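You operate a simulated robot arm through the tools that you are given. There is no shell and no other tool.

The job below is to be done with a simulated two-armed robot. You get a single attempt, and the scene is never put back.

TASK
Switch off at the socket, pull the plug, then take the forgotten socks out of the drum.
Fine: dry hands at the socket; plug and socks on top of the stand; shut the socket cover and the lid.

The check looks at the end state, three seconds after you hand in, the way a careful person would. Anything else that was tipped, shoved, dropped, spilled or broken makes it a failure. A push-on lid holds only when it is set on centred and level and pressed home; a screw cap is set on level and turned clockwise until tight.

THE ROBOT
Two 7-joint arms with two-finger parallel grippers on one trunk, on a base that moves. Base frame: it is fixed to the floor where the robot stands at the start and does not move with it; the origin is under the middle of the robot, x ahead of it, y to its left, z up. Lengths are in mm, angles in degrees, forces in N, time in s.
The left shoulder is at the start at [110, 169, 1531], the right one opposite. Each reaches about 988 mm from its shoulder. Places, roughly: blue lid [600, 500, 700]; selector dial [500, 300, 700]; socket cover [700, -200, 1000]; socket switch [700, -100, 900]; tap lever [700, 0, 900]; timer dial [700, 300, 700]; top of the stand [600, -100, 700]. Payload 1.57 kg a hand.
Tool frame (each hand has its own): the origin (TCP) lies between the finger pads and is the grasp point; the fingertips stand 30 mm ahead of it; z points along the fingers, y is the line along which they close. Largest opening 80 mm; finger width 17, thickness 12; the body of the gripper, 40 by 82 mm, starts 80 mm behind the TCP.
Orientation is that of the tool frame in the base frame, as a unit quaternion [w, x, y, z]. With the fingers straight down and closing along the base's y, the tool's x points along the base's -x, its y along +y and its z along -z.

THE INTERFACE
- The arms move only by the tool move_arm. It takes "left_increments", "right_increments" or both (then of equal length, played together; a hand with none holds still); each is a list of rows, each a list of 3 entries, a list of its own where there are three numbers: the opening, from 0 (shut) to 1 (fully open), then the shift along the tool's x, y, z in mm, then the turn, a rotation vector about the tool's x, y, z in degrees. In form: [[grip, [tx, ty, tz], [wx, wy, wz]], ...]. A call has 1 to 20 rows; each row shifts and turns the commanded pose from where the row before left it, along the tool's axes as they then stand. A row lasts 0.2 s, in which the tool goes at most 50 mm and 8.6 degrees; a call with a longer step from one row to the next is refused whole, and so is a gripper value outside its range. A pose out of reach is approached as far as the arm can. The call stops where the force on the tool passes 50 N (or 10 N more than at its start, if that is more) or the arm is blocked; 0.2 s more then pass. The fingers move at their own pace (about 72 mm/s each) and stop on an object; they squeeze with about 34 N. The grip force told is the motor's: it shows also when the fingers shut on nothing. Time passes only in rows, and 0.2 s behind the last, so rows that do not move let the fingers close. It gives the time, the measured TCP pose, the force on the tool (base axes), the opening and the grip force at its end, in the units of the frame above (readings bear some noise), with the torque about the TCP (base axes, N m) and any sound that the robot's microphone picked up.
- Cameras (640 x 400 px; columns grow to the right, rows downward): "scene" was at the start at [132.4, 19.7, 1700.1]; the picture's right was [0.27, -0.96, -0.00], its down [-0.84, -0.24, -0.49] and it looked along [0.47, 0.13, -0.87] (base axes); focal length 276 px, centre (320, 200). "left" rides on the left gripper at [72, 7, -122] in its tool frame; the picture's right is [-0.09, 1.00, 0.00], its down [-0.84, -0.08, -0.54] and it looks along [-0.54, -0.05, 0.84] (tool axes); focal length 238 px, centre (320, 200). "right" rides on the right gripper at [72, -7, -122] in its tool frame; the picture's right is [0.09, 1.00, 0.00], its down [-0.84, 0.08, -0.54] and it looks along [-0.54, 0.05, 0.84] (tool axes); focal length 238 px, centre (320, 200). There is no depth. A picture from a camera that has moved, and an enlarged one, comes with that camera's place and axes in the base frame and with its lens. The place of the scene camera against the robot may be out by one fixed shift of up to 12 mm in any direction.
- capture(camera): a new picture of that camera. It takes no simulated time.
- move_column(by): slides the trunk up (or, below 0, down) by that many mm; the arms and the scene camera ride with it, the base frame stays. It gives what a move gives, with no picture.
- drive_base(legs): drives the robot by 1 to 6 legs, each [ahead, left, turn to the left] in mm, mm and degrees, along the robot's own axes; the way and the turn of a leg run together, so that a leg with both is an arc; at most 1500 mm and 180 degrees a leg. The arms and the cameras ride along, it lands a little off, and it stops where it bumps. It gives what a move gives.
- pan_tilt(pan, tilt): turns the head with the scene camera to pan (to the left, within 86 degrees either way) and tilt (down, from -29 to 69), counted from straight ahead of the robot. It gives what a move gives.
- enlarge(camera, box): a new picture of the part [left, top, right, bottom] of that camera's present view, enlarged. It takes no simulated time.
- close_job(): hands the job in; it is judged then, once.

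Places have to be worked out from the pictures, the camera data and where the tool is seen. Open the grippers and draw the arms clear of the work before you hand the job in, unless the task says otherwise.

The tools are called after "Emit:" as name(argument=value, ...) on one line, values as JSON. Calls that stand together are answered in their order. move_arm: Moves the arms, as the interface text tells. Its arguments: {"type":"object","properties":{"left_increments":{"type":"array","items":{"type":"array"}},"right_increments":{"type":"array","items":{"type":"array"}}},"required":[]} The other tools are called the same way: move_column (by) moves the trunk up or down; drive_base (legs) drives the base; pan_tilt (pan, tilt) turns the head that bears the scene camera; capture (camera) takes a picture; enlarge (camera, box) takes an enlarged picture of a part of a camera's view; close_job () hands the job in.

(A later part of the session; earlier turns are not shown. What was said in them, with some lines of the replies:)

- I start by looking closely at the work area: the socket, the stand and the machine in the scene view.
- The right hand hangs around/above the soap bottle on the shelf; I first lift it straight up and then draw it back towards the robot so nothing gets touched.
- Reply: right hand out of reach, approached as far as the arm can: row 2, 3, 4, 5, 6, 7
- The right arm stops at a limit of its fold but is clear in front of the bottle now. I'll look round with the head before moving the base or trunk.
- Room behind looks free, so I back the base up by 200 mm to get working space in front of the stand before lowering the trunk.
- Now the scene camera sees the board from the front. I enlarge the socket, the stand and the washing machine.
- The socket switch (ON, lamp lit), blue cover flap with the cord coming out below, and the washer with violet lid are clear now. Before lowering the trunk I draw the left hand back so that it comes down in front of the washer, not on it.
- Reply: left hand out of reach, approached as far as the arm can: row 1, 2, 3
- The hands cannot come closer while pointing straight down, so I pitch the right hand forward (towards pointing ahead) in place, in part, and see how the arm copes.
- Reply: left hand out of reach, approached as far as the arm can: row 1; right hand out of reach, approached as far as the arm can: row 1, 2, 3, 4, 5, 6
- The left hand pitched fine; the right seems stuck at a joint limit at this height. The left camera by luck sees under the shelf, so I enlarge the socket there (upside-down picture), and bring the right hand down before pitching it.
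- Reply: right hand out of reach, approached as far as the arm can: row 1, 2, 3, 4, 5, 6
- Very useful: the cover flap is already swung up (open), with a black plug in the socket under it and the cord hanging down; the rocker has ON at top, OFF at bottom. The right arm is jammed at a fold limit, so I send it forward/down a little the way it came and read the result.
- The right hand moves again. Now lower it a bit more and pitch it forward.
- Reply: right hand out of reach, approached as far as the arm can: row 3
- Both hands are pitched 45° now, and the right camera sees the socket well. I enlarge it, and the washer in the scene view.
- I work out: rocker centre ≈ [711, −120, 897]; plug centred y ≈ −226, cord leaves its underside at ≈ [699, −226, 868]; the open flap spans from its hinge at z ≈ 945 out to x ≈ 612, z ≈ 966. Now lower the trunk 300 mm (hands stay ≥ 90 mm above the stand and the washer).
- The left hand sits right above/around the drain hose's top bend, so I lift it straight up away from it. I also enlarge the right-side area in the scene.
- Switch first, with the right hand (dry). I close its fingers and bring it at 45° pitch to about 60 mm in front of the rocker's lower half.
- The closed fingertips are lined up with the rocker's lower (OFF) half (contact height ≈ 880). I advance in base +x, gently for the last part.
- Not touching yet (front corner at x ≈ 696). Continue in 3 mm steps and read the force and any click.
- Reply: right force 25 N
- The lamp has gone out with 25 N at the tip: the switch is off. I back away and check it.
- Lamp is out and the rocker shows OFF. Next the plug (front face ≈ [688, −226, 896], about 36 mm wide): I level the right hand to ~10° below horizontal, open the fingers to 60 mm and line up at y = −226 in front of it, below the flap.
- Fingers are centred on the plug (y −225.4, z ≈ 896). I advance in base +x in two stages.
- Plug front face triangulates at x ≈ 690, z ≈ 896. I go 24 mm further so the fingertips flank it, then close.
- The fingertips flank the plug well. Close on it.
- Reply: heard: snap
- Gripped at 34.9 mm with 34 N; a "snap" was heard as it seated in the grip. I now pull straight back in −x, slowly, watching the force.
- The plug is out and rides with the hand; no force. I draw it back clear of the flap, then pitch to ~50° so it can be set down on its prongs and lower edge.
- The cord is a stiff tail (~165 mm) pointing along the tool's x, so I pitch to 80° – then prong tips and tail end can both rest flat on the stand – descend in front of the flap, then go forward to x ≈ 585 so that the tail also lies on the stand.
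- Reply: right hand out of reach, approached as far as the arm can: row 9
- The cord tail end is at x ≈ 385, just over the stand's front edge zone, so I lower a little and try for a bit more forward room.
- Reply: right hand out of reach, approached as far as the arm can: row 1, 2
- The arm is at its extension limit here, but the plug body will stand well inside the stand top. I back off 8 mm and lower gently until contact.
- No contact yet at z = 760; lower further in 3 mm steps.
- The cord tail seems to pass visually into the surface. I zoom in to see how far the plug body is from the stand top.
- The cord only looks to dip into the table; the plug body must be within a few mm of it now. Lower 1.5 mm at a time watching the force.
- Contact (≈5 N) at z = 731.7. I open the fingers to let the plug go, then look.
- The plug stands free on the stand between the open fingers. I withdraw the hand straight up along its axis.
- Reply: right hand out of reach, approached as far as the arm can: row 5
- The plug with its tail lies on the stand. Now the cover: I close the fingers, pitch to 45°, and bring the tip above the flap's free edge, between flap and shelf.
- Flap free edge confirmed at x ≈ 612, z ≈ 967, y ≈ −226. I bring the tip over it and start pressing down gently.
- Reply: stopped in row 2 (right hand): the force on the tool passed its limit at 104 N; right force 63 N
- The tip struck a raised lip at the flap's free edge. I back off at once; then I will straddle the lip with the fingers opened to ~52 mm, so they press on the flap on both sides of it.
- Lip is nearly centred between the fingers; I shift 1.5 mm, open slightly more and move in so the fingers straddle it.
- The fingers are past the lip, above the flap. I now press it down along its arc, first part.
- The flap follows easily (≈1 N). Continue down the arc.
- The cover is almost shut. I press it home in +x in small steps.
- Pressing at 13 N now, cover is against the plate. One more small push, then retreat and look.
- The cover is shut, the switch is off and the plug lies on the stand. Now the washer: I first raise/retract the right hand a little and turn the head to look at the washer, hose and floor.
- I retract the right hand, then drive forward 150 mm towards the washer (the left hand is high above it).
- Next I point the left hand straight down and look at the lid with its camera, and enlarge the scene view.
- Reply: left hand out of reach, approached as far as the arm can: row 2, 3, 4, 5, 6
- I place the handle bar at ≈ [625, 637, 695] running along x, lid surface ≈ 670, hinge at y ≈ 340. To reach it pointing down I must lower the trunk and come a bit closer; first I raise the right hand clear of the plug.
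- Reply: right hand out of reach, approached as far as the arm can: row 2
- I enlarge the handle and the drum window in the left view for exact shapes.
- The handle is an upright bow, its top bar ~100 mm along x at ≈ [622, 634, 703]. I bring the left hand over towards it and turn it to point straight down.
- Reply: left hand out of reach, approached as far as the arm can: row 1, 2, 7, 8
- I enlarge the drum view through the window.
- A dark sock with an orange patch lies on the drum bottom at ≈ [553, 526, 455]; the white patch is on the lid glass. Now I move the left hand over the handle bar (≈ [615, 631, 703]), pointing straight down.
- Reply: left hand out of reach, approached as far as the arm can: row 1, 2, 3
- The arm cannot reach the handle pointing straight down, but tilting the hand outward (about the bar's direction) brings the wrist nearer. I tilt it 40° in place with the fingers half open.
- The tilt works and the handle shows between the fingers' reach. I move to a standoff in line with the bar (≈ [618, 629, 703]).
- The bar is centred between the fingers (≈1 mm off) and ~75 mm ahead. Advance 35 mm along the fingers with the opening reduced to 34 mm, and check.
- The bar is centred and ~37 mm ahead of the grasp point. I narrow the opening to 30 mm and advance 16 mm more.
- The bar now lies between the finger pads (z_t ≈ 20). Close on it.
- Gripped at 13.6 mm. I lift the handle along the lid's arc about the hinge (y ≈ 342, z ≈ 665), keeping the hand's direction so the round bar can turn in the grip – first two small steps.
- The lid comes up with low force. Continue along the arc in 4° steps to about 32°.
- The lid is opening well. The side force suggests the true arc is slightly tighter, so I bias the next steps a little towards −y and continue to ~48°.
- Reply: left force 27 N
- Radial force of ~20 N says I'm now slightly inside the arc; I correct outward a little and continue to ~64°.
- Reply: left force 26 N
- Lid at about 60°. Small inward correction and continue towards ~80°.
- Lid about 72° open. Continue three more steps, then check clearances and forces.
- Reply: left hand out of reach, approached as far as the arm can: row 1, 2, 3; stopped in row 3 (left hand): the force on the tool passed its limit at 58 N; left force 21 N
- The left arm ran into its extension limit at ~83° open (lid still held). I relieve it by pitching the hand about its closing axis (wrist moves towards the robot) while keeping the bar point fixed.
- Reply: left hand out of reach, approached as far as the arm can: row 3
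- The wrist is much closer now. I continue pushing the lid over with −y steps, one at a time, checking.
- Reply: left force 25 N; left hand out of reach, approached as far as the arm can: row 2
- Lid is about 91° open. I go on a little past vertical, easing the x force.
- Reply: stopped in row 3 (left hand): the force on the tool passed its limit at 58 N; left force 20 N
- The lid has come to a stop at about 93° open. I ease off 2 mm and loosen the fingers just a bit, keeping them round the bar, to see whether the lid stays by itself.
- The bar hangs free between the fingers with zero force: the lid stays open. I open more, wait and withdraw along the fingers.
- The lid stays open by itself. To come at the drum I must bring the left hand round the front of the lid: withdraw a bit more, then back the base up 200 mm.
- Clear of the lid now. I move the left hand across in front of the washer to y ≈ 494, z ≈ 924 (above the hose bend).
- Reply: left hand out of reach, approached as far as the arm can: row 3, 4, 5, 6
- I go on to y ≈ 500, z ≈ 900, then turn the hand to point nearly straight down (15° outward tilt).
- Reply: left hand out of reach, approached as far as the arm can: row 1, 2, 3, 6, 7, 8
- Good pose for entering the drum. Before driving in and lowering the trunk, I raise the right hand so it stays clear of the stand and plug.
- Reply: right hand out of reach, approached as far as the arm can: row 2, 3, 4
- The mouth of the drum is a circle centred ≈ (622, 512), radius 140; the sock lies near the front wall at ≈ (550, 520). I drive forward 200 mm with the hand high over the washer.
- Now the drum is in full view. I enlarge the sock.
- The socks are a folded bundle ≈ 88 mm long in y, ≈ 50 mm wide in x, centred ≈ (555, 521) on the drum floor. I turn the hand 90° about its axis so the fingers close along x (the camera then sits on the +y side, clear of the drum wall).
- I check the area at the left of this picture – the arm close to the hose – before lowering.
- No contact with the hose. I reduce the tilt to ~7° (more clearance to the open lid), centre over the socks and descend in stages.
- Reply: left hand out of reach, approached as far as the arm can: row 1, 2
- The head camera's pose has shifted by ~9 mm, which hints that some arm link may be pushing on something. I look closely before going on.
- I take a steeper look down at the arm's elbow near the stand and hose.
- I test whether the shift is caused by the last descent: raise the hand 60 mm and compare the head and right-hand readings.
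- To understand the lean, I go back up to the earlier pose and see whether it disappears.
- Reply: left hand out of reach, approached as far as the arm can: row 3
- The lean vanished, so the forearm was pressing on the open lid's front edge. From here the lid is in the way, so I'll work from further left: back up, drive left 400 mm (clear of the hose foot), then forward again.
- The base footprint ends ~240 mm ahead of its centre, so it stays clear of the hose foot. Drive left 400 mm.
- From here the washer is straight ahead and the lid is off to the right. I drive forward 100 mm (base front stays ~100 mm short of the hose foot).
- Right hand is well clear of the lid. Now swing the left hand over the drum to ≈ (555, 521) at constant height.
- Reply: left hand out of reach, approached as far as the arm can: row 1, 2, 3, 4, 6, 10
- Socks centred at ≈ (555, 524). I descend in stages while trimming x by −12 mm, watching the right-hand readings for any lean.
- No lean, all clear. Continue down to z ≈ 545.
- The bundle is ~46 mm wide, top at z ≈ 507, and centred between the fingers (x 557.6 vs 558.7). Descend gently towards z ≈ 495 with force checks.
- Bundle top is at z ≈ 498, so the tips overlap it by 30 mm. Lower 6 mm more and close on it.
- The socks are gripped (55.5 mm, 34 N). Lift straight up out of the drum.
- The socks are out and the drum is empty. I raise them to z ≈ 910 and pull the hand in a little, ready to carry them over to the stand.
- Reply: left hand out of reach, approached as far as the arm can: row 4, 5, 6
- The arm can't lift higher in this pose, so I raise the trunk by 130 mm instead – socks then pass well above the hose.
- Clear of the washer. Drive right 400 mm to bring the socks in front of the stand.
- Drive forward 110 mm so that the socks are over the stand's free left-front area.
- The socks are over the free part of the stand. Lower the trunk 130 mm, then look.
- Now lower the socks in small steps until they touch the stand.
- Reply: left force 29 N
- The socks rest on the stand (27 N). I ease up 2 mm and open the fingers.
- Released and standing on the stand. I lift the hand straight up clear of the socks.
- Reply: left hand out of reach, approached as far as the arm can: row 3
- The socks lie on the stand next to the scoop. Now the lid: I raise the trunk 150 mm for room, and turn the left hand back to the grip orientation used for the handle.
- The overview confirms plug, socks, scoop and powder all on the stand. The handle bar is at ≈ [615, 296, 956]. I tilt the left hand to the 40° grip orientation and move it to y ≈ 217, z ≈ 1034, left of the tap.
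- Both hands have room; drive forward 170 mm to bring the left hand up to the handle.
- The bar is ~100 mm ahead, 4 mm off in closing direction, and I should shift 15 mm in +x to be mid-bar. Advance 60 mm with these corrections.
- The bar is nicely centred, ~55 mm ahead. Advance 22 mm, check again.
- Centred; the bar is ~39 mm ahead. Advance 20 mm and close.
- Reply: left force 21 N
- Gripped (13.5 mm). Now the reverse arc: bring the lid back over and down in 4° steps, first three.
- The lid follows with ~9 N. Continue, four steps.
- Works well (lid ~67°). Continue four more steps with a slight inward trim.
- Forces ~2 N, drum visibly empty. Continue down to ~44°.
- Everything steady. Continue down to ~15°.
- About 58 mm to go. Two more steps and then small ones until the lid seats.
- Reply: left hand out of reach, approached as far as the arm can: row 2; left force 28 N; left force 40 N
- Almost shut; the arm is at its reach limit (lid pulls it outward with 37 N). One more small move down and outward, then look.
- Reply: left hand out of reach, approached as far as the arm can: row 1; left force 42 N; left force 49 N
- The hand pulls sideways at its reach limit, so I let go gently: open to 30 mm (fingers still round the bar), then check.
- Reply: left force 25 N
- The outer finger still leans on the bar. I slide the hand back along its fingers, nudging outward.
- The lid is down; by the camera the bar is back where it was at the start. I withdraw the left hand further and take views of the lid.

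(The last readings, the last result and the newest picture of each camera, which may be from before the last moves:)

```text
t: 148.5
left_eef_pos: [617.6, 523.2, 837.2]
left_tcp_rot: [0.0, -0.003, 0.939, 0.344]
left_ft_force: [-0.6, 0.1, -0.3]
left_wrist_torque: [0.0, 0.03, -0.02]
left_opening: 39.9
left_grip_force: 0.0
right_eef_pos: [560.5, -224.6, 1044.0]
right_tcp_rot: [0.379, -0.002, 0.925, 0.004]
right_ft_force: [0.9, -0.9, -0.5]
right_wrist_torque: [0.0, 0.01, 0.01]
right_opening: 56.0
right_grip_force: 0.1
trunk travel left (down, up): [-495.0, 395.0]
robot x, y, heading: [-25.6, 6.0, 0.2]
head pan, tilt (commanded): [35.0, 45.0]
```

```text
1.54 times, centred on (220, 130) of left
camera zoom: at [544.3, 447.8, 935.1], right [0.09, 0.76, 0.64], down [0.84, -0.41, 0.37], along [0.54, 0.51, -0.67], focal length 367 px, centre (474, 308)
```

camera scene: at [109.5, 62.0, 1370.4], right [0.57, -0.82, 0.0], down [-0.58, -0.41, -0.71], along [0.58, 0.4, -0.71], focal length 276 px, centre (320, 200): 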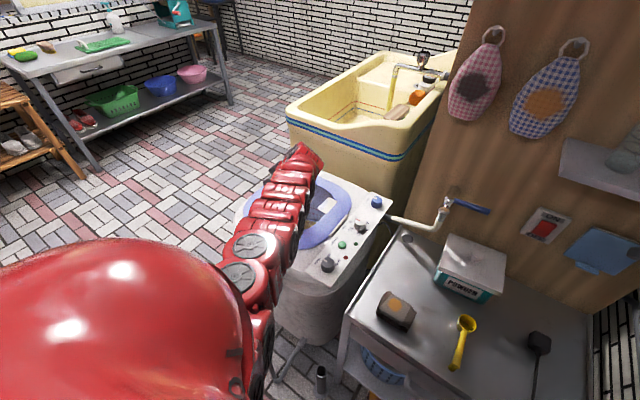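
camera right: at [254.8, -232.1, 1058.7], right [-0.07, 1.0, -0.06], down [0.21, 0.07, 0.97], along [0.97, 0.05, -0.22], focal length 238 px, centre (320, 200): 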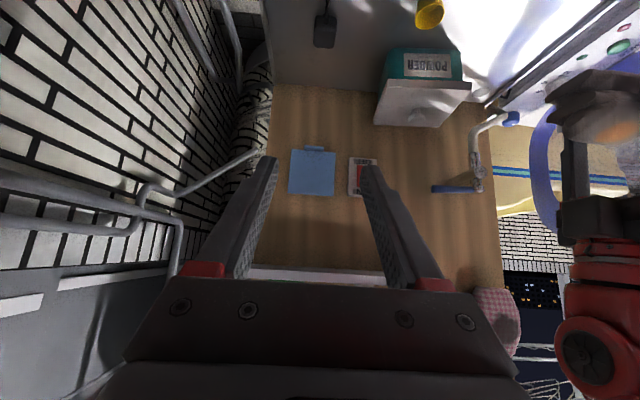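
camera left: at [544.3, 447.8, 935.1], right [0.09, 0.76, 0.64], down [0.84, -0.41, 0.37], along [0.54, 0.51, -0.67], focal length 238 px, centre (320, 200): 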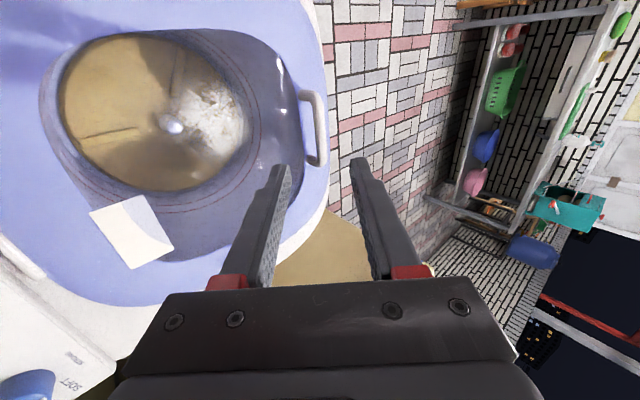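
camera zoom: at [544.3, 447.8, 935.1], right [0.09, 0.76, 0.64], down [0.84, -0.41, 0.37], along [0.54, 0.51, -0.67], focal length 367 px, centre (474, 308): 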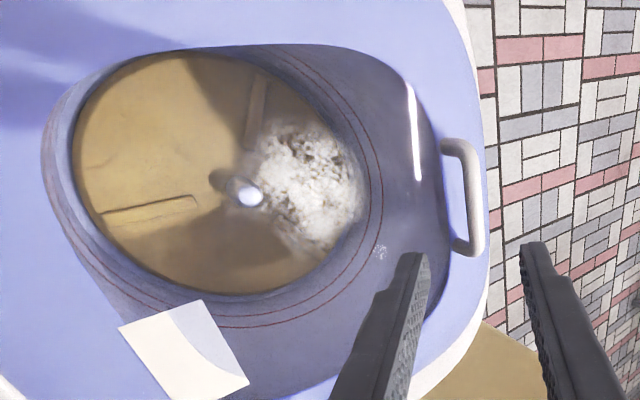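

It looks fully shut. To be sure it sits home, I press lightly on the lid's rim near the handle with closed fingertips.

Emit:
move_arm(left_increments=[[0, [17.5, -3.7, 39], [0, 0, 0]], [0, [17.5, -3.7, 39], [0, 0, 0]], [0, [17, -3.6, 37], [0, 0, 0]], [0, [0, -6.4, 7.7], [0, 0, 0]], [0, [0, -6.4, 7.7], [0, 0, 0]]])

Emit:
capture(camera="left")

```text
t: 149.7
left_eef_pos: [567.3, 588.0, 718.9]
left_tcp_rot: [0.001, -0.003, 0.939, 0.343]
left_ft_force: [-0.6, -1.0, 0.5]
left_wrist_torque: [0.0, -0.02, 0.02]
left_opening: 0.1
left_grip_force: 21.4
right_eef_pos: [559.8, -223.8, 1043.8]
right_tcp_rot: [0.38, -0.001, 0.925, 0.002]
right_ft_force: [1.5, -0.5, -0.3]
right_wrist_torque: [-0.02, 0.0, 0.01]
right_opening: 55.9
right_grip_force: 0.0
trunk travel left (down, up): [-495.0, 395.0]
robot x, y, heading: [-21.5, 11.2, -0.2]
head pan, tilt (commanded): [35.0, 45.0]
```

```text
taken
camera left: at [493.9, 513.8, 817.2], right [0.09, 0.76, 0.64], down [0.84, -0.41, 0.37], along [0.54, 0.51, -0.67], focal length 238 px, centre (320, 200)
```

left: 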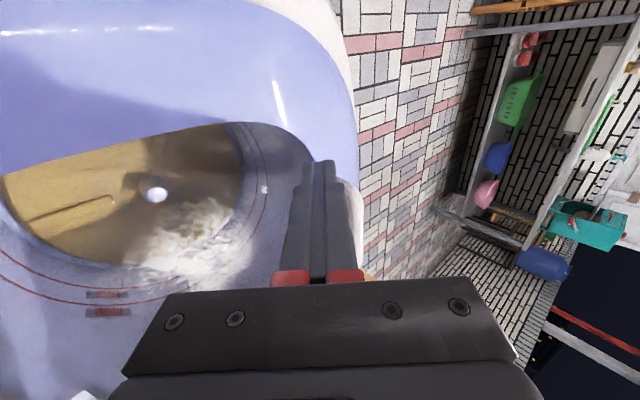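

Emit:
move_arm(left_increments=[[0, [0, 6.1, 5.1], [0, 0, 0]], [0, [0, -5.1, 6.1], [0, 0, 0]], [0, [0, -3.2, 3.8], [0, 0, 0]]])

Emit:
move_arm(left_increments=[[0, [0, -1.9, 2.3], [0, 0, 0]], [0, [0, -1.9, 2.3], [0, 0, 0]]])

```text
t: 150.5
left_eef_pos: [568.2, 596.7, 709.4]
left_tcp_rot: [0.003, -0.003, 0.938, 0.346]
left_ft_force: [1.3, -0.2, 8.3]
left_wrist_torque: [0.15, -0.08, -0.01]
left_opening: 0.0
left_grip_force: 21.4
right_eef_pos: [559.6, -223.3, 1043.9]
right_tcp_rot: [0.381, -0.002, 0.925, 0.003]
right_ft_force: [-0.2, 0.4, -0.4]
right_wrist_torque: [-0.03, -0.03, 0.02]
right_opening: 56.3
right_grip_force: 0.0
trunk travel left (down, up): [-495.0, 395.0]
robot x, y, heading: [-28.5, 11.0, 0.1]
head pan, tilt (commanded): [35.0, 45.0]
```

```text
t: 151.1
left_eef_pos: [567.9, 596.7, 706.9]
left_tcp_rot: [0.005, -0.004, 0.938, 0.348]
left_ft_force: [7.0, 2.7, 34.3]
left_wrist_torque: [0.48, -0.48, -0.05]
left_opening: 0.0
left_grip_force: 21.3
right_eef_pos: [559.1, -225.4, 1045.6]
right_tcp_rot: [0.381, -0.001, 0.925, 0.005]
right_ft_force: [-0.6, -0.3, 0.9]
right_wrist_torque: [0.01, 0.02, -0.03]
right_opening: 55.9
right_grip_force: 0.1
trunk travel left (down, up): [-495.0, 395.0]
robot x, y, heading: [-23.0, 8.6, 0.1]
head pan, tilt (commanded): [35.0, 45.0]
```

Firm resistance at once (34 N within 3 mm): the lid is home. I withdraw the hand up and open it.

Emit:
move_arm(left_increments=[[0, [0, 5, -8], [0, 0, 0]], [0.5, [0, 0, -30], [0, 0, 0]], [0.5, [0, 0, -40], [0, 0, 0]], [0.5, [0, 0, -40], [0, 0, 0]], [0.5, [0, 0, -30], [0, 0, 0]]])

Emit:
capture(camera="left")

```text
t: 152.3
left_eef_pos: [564.3, 506.2, 816.2]
left_tcp_rot: [0.001, -0.002, 0.939, 0.344]
left_ft_force: [-0.3, 0.3, 0.6]
left_wrist_torque: [-0.02, -0.02, -0.05]
left_opening: 39.9
left_grip_force: 0.0
right_eef_pos: [560.5, -222.2, 1044.3]
right_tcp_rot: [0.38, -0.002, 0.925, 0.004]
right_ft_force: [-0.2, -0.5, 0.4]
right_wrist_torque: [0.0, -0.03, 0.04]
right_opening: 56.1
right_grip_force: 0.0
trunk travel left (down, up): [-495.0, 395.0]
robot x, y, heading: [-25.4, 9.5, 0.3]
head pan, tilt (commanded): [35.0, 45.0]
```

```text
taken
camera left: at [492.5, 431.1, 914.6], right [0.09, 0.76, 0.64], down [0.84, -0.41, 0.37], along [0.54, 0.51, -0.67], focal length 238 px, centre (320, 200)
```

left: 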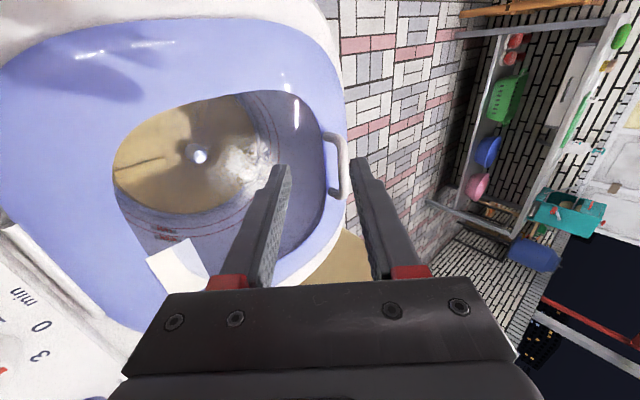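

Lid shut and hand free. I lift the left hand a bit more (to clear the hose) and then back the robot away.

Emit:
move_arm(left_increments=[[0.6, [0, 19.3, -23], [0, 0, 0]], [0.6, [0, 19.3, -23], [0, 0, 0]], [0.8, [0, 19.3, -23], [0, 0, 0]]])

Emit:
drive_base(legs=[[-280, 0, 0]])

Emit:
pan_tilt(pan=10, tilt=45)

Emit:
capture(camera="scene")

```text
t: 153.1
left_eef_pos: [567.3, 502.8, 907.0]
left_tcp_rot: [0.001, -0.002, 0.939, 0.344]
left_ft_force: [-0.4, -0.5, -0.1]
left_wrist_torque: [0.03, -0.02, -0.01]
left_opening: 64.1
left_grip_force: 0.0
right_eef_pos: [562.3, -223.3, 1042.9]
right_tcp_rot: [0.38, -0.001, 0.925, 0.003]
right_ft_force: [0.9, 0.5, 0.6]
right_wrist_torque: [0.0, -0.02, 0.02]
right_opening: 55.8
right_grip_force: 0.0
trunk travel left (down, up): [-495.0, 395.0]
robot x, y, heading: [-24.0, 11.6, 0.2]
head pan, tilt (commanded): [35.0, 45.0]
```

```text
t: 155.1
left_eef_pos: [288.0, 503.8, 907.3]
left_tcp_rot: [0.003, -0.002, 0.939, 0.343]
left_ft_force: [0.1, 0.4, -0.3]
left_wrist_torque: [0.0, -0.02, -0.03]
left_opening: 64.0
left_grip_force: 0.0
right_eef_pos: [279.6, -225.0, 1044.4]
right_tcp_rot: [0.38, 0.0, 0.925, 0.001]
right_ft_force: [-0.8, -1.3, 0.8]
right_wrist_torque: [-0.02, 0.01, 0.02]
right_opening: 56.2
right_grip_force: 0.1
trunk travel left (down, up): [-495.0, 395.0]
robot x, y, heading: [-304.8, 9.8, -0.2]
head pan, tilt (commanded): [35.0, 45.0]
```

```text
t: 156.0
left_eef_pos: [287.9, 503.2, 905.8]
left_tcp_rot: [0.001, -0.002, 0.939, 0.343]
left_ft_force: [0.0, -0.3, 0.1]
left_wrist_torque: [0.01, -0.03, 0.05]
left_opening: 64.1
left_grip_force: 0.1
right_eef_pos: [281.1, -224.7, 1042.7]
right_tcp_rot: [0.379, -0.001, 0.925, 0.003]
right_ft_force: [0.4, 0.4, 0.5]
right_wrist_torque: [0.0, 0.02, 0.02]
right_opening: 56.0
right_grip_force: 0.0
trunk travel left (down, up): [-495.0, 395.0]
robot x, y, heading: [-306.0, 9.5, -0.3]
head pan, tilt (commanded): [10.0, 45.0]
```

```text
taken
camera scene: at [-155.1, 26.0, 1370.4], right [0.17, -0.98, 0.0], down [-0.7, -0.12, -0.71], along [0.7, 0.12, -0.71], focal length 276 px, centre (320, 200)
```

scene: 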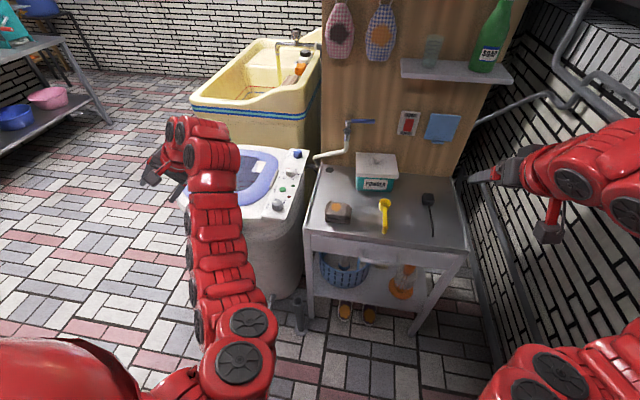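

Both arms are clear. I check the end state closely: socket, stand top and washer.

Emit:
enlarge(camera="scene", box=[300, 90, 480, 250])

Emit:
enlarge(camera="scene", box=[180, 120, 360, 300])

Emit:
enlarge(camera="scene", box=[310, 0, 530, 130])

Emit:
enlarge(camera="right", box=[160, 40, 480, 260])

```text
2.50 times, centred on (390, 170) of scene
camera zoom: at [-155.1, 26.0, 1370.4], right [0.17, -0.98, 0.0], down [-0.7, -0.12, -0.71], along [0.7, 0.12, -0.71], focal length 690 px, centre (145, 275)
```

zoom: 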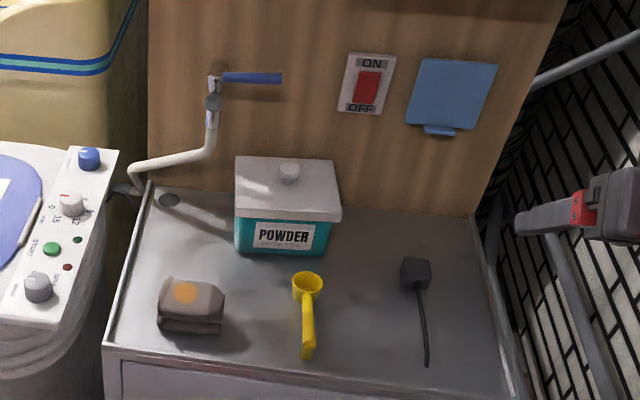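

```text
2.22 times, centred on (270, 210) of scene
camera zoom: at [-155.1, 26.0, 1370.4], right [0.17, -0.98, 0.0], down [-0.7, -0.12, -0.71], along [0.7, 0.12, -0.71], focal length 614 px, centre (431, 178)
```

zoom: 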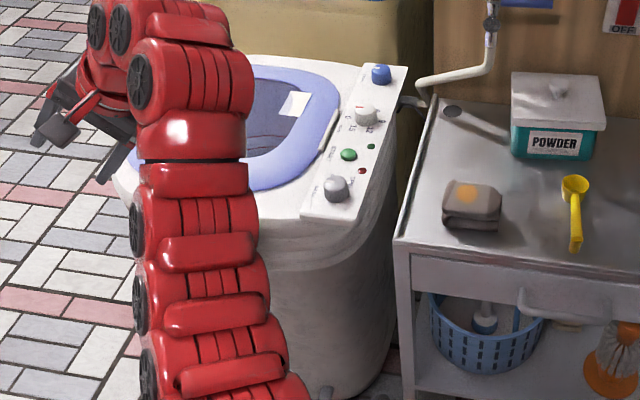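

```text
2.91 times, centred on (420, 65) of scene
camera zoom: at [-155.1, 26.0, 1370.4], right [0.17, -0.98, 0.0], down [-0.7, -0.12, -0.71], along [0.7, 0.12, -0.71], focal length 803 px, centre (29, 593)
```

zoom: 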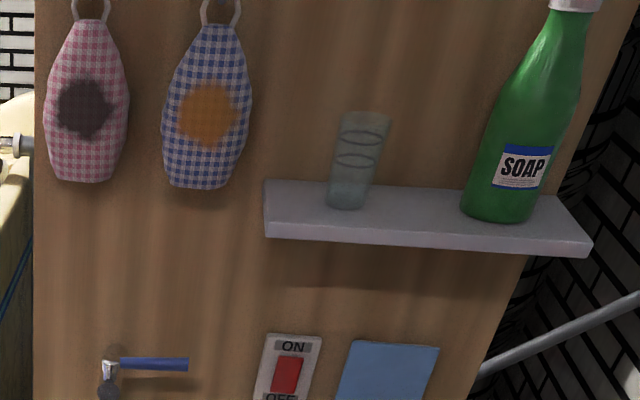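

```text
1.82 times, centred on (320, 150) of right
camera zoom: at [144.4, -231.6, 1078.9], right [-0.07, 1.0, -0.06], down [0.21, 0.07, 0.97], along [0.97, 0.05, -0.22], focal length 433 px, centre (320, 291)
```

zoom: 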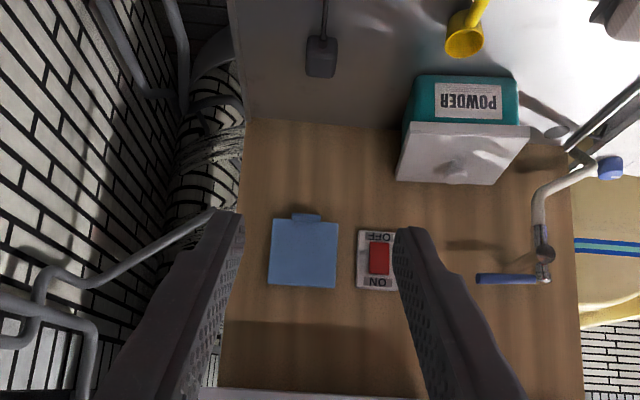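

All done as asked: lamp out and rocker at OFF, cover shut, plug and socks on the stand, lid home, nothing else disturbed. I open both grippers fully, then hand in.

Emit:
move_arm(left_increments=[[1, [0, 0, 0], [0, 0, 0]], [1, [0, 0, 0], [0, 0, 0]]], right_increments=[[1, [0, 0, 0], [0, 0, 0]], [1, [0, 0, 0], [0, 0, 0]]])

Emit:
close_job()

```text
t: 156.6
left_eef_pos: [289.2, 501.6, 906.7]
left_tcp_rot: [0.001, -0.002, 0.939, 0.343]
left_ft_force: [-0.5, -0.3, 0.7]
left_wrist_torque: [-0.02, 0.01, 0.01]
left_opening: 79.8
left_grip_force: 0.1
right_eef_pos: [282.4, -224.2, 1044.0]
right_tcp_rot: [0.38, 0.0, 0.925, 0.003]
right_ft_force: [-0.6, -0.2, 0.6]
right_wrist_torque: [-0.01, 0.02, -0.02]
right_opening: 80.1
right_grip_force: 0.1
trunk travel left (down, up): [-495.0, 395.0]
robot x, y, heading: [-304.2, 13.2, -0.1]
head pan, tilt (commanded): [10.0, 45.0]
```

```text
The job is handed in.
```

The job is handed in. In the last pictures before hand-in, everything you asked for was in place:

- **Switch:** it is at OFF and its lamp is out.
- **Plug:** it is out of the socket and resting on top of the stand.
- **Socket cover:** it is shut. The right hand did all the socket work, before anything in the drum was touched, so it stayed dry.
- **Socks:** the folded pair is on top of the stand, beside the yellow scoop. The drum is empty.
- **Lid:** it is closed. A light press on the rim met firm resistance straight away.

Two contacts along the way were harder than I wanted:

- While starting to close the socket cover, the fingertip struck the cover's raised lip, with a peak of about 104 N.
- On the first try at the drum, the left forearm seems to have leaned against the open lid. I backed off and came in from further left.

I saw no damage from either, and the soap bottle, glass, powder box, scoop, tap and hose all look undisturbed.

Both grippers are fully open and the arms are clear of the work.
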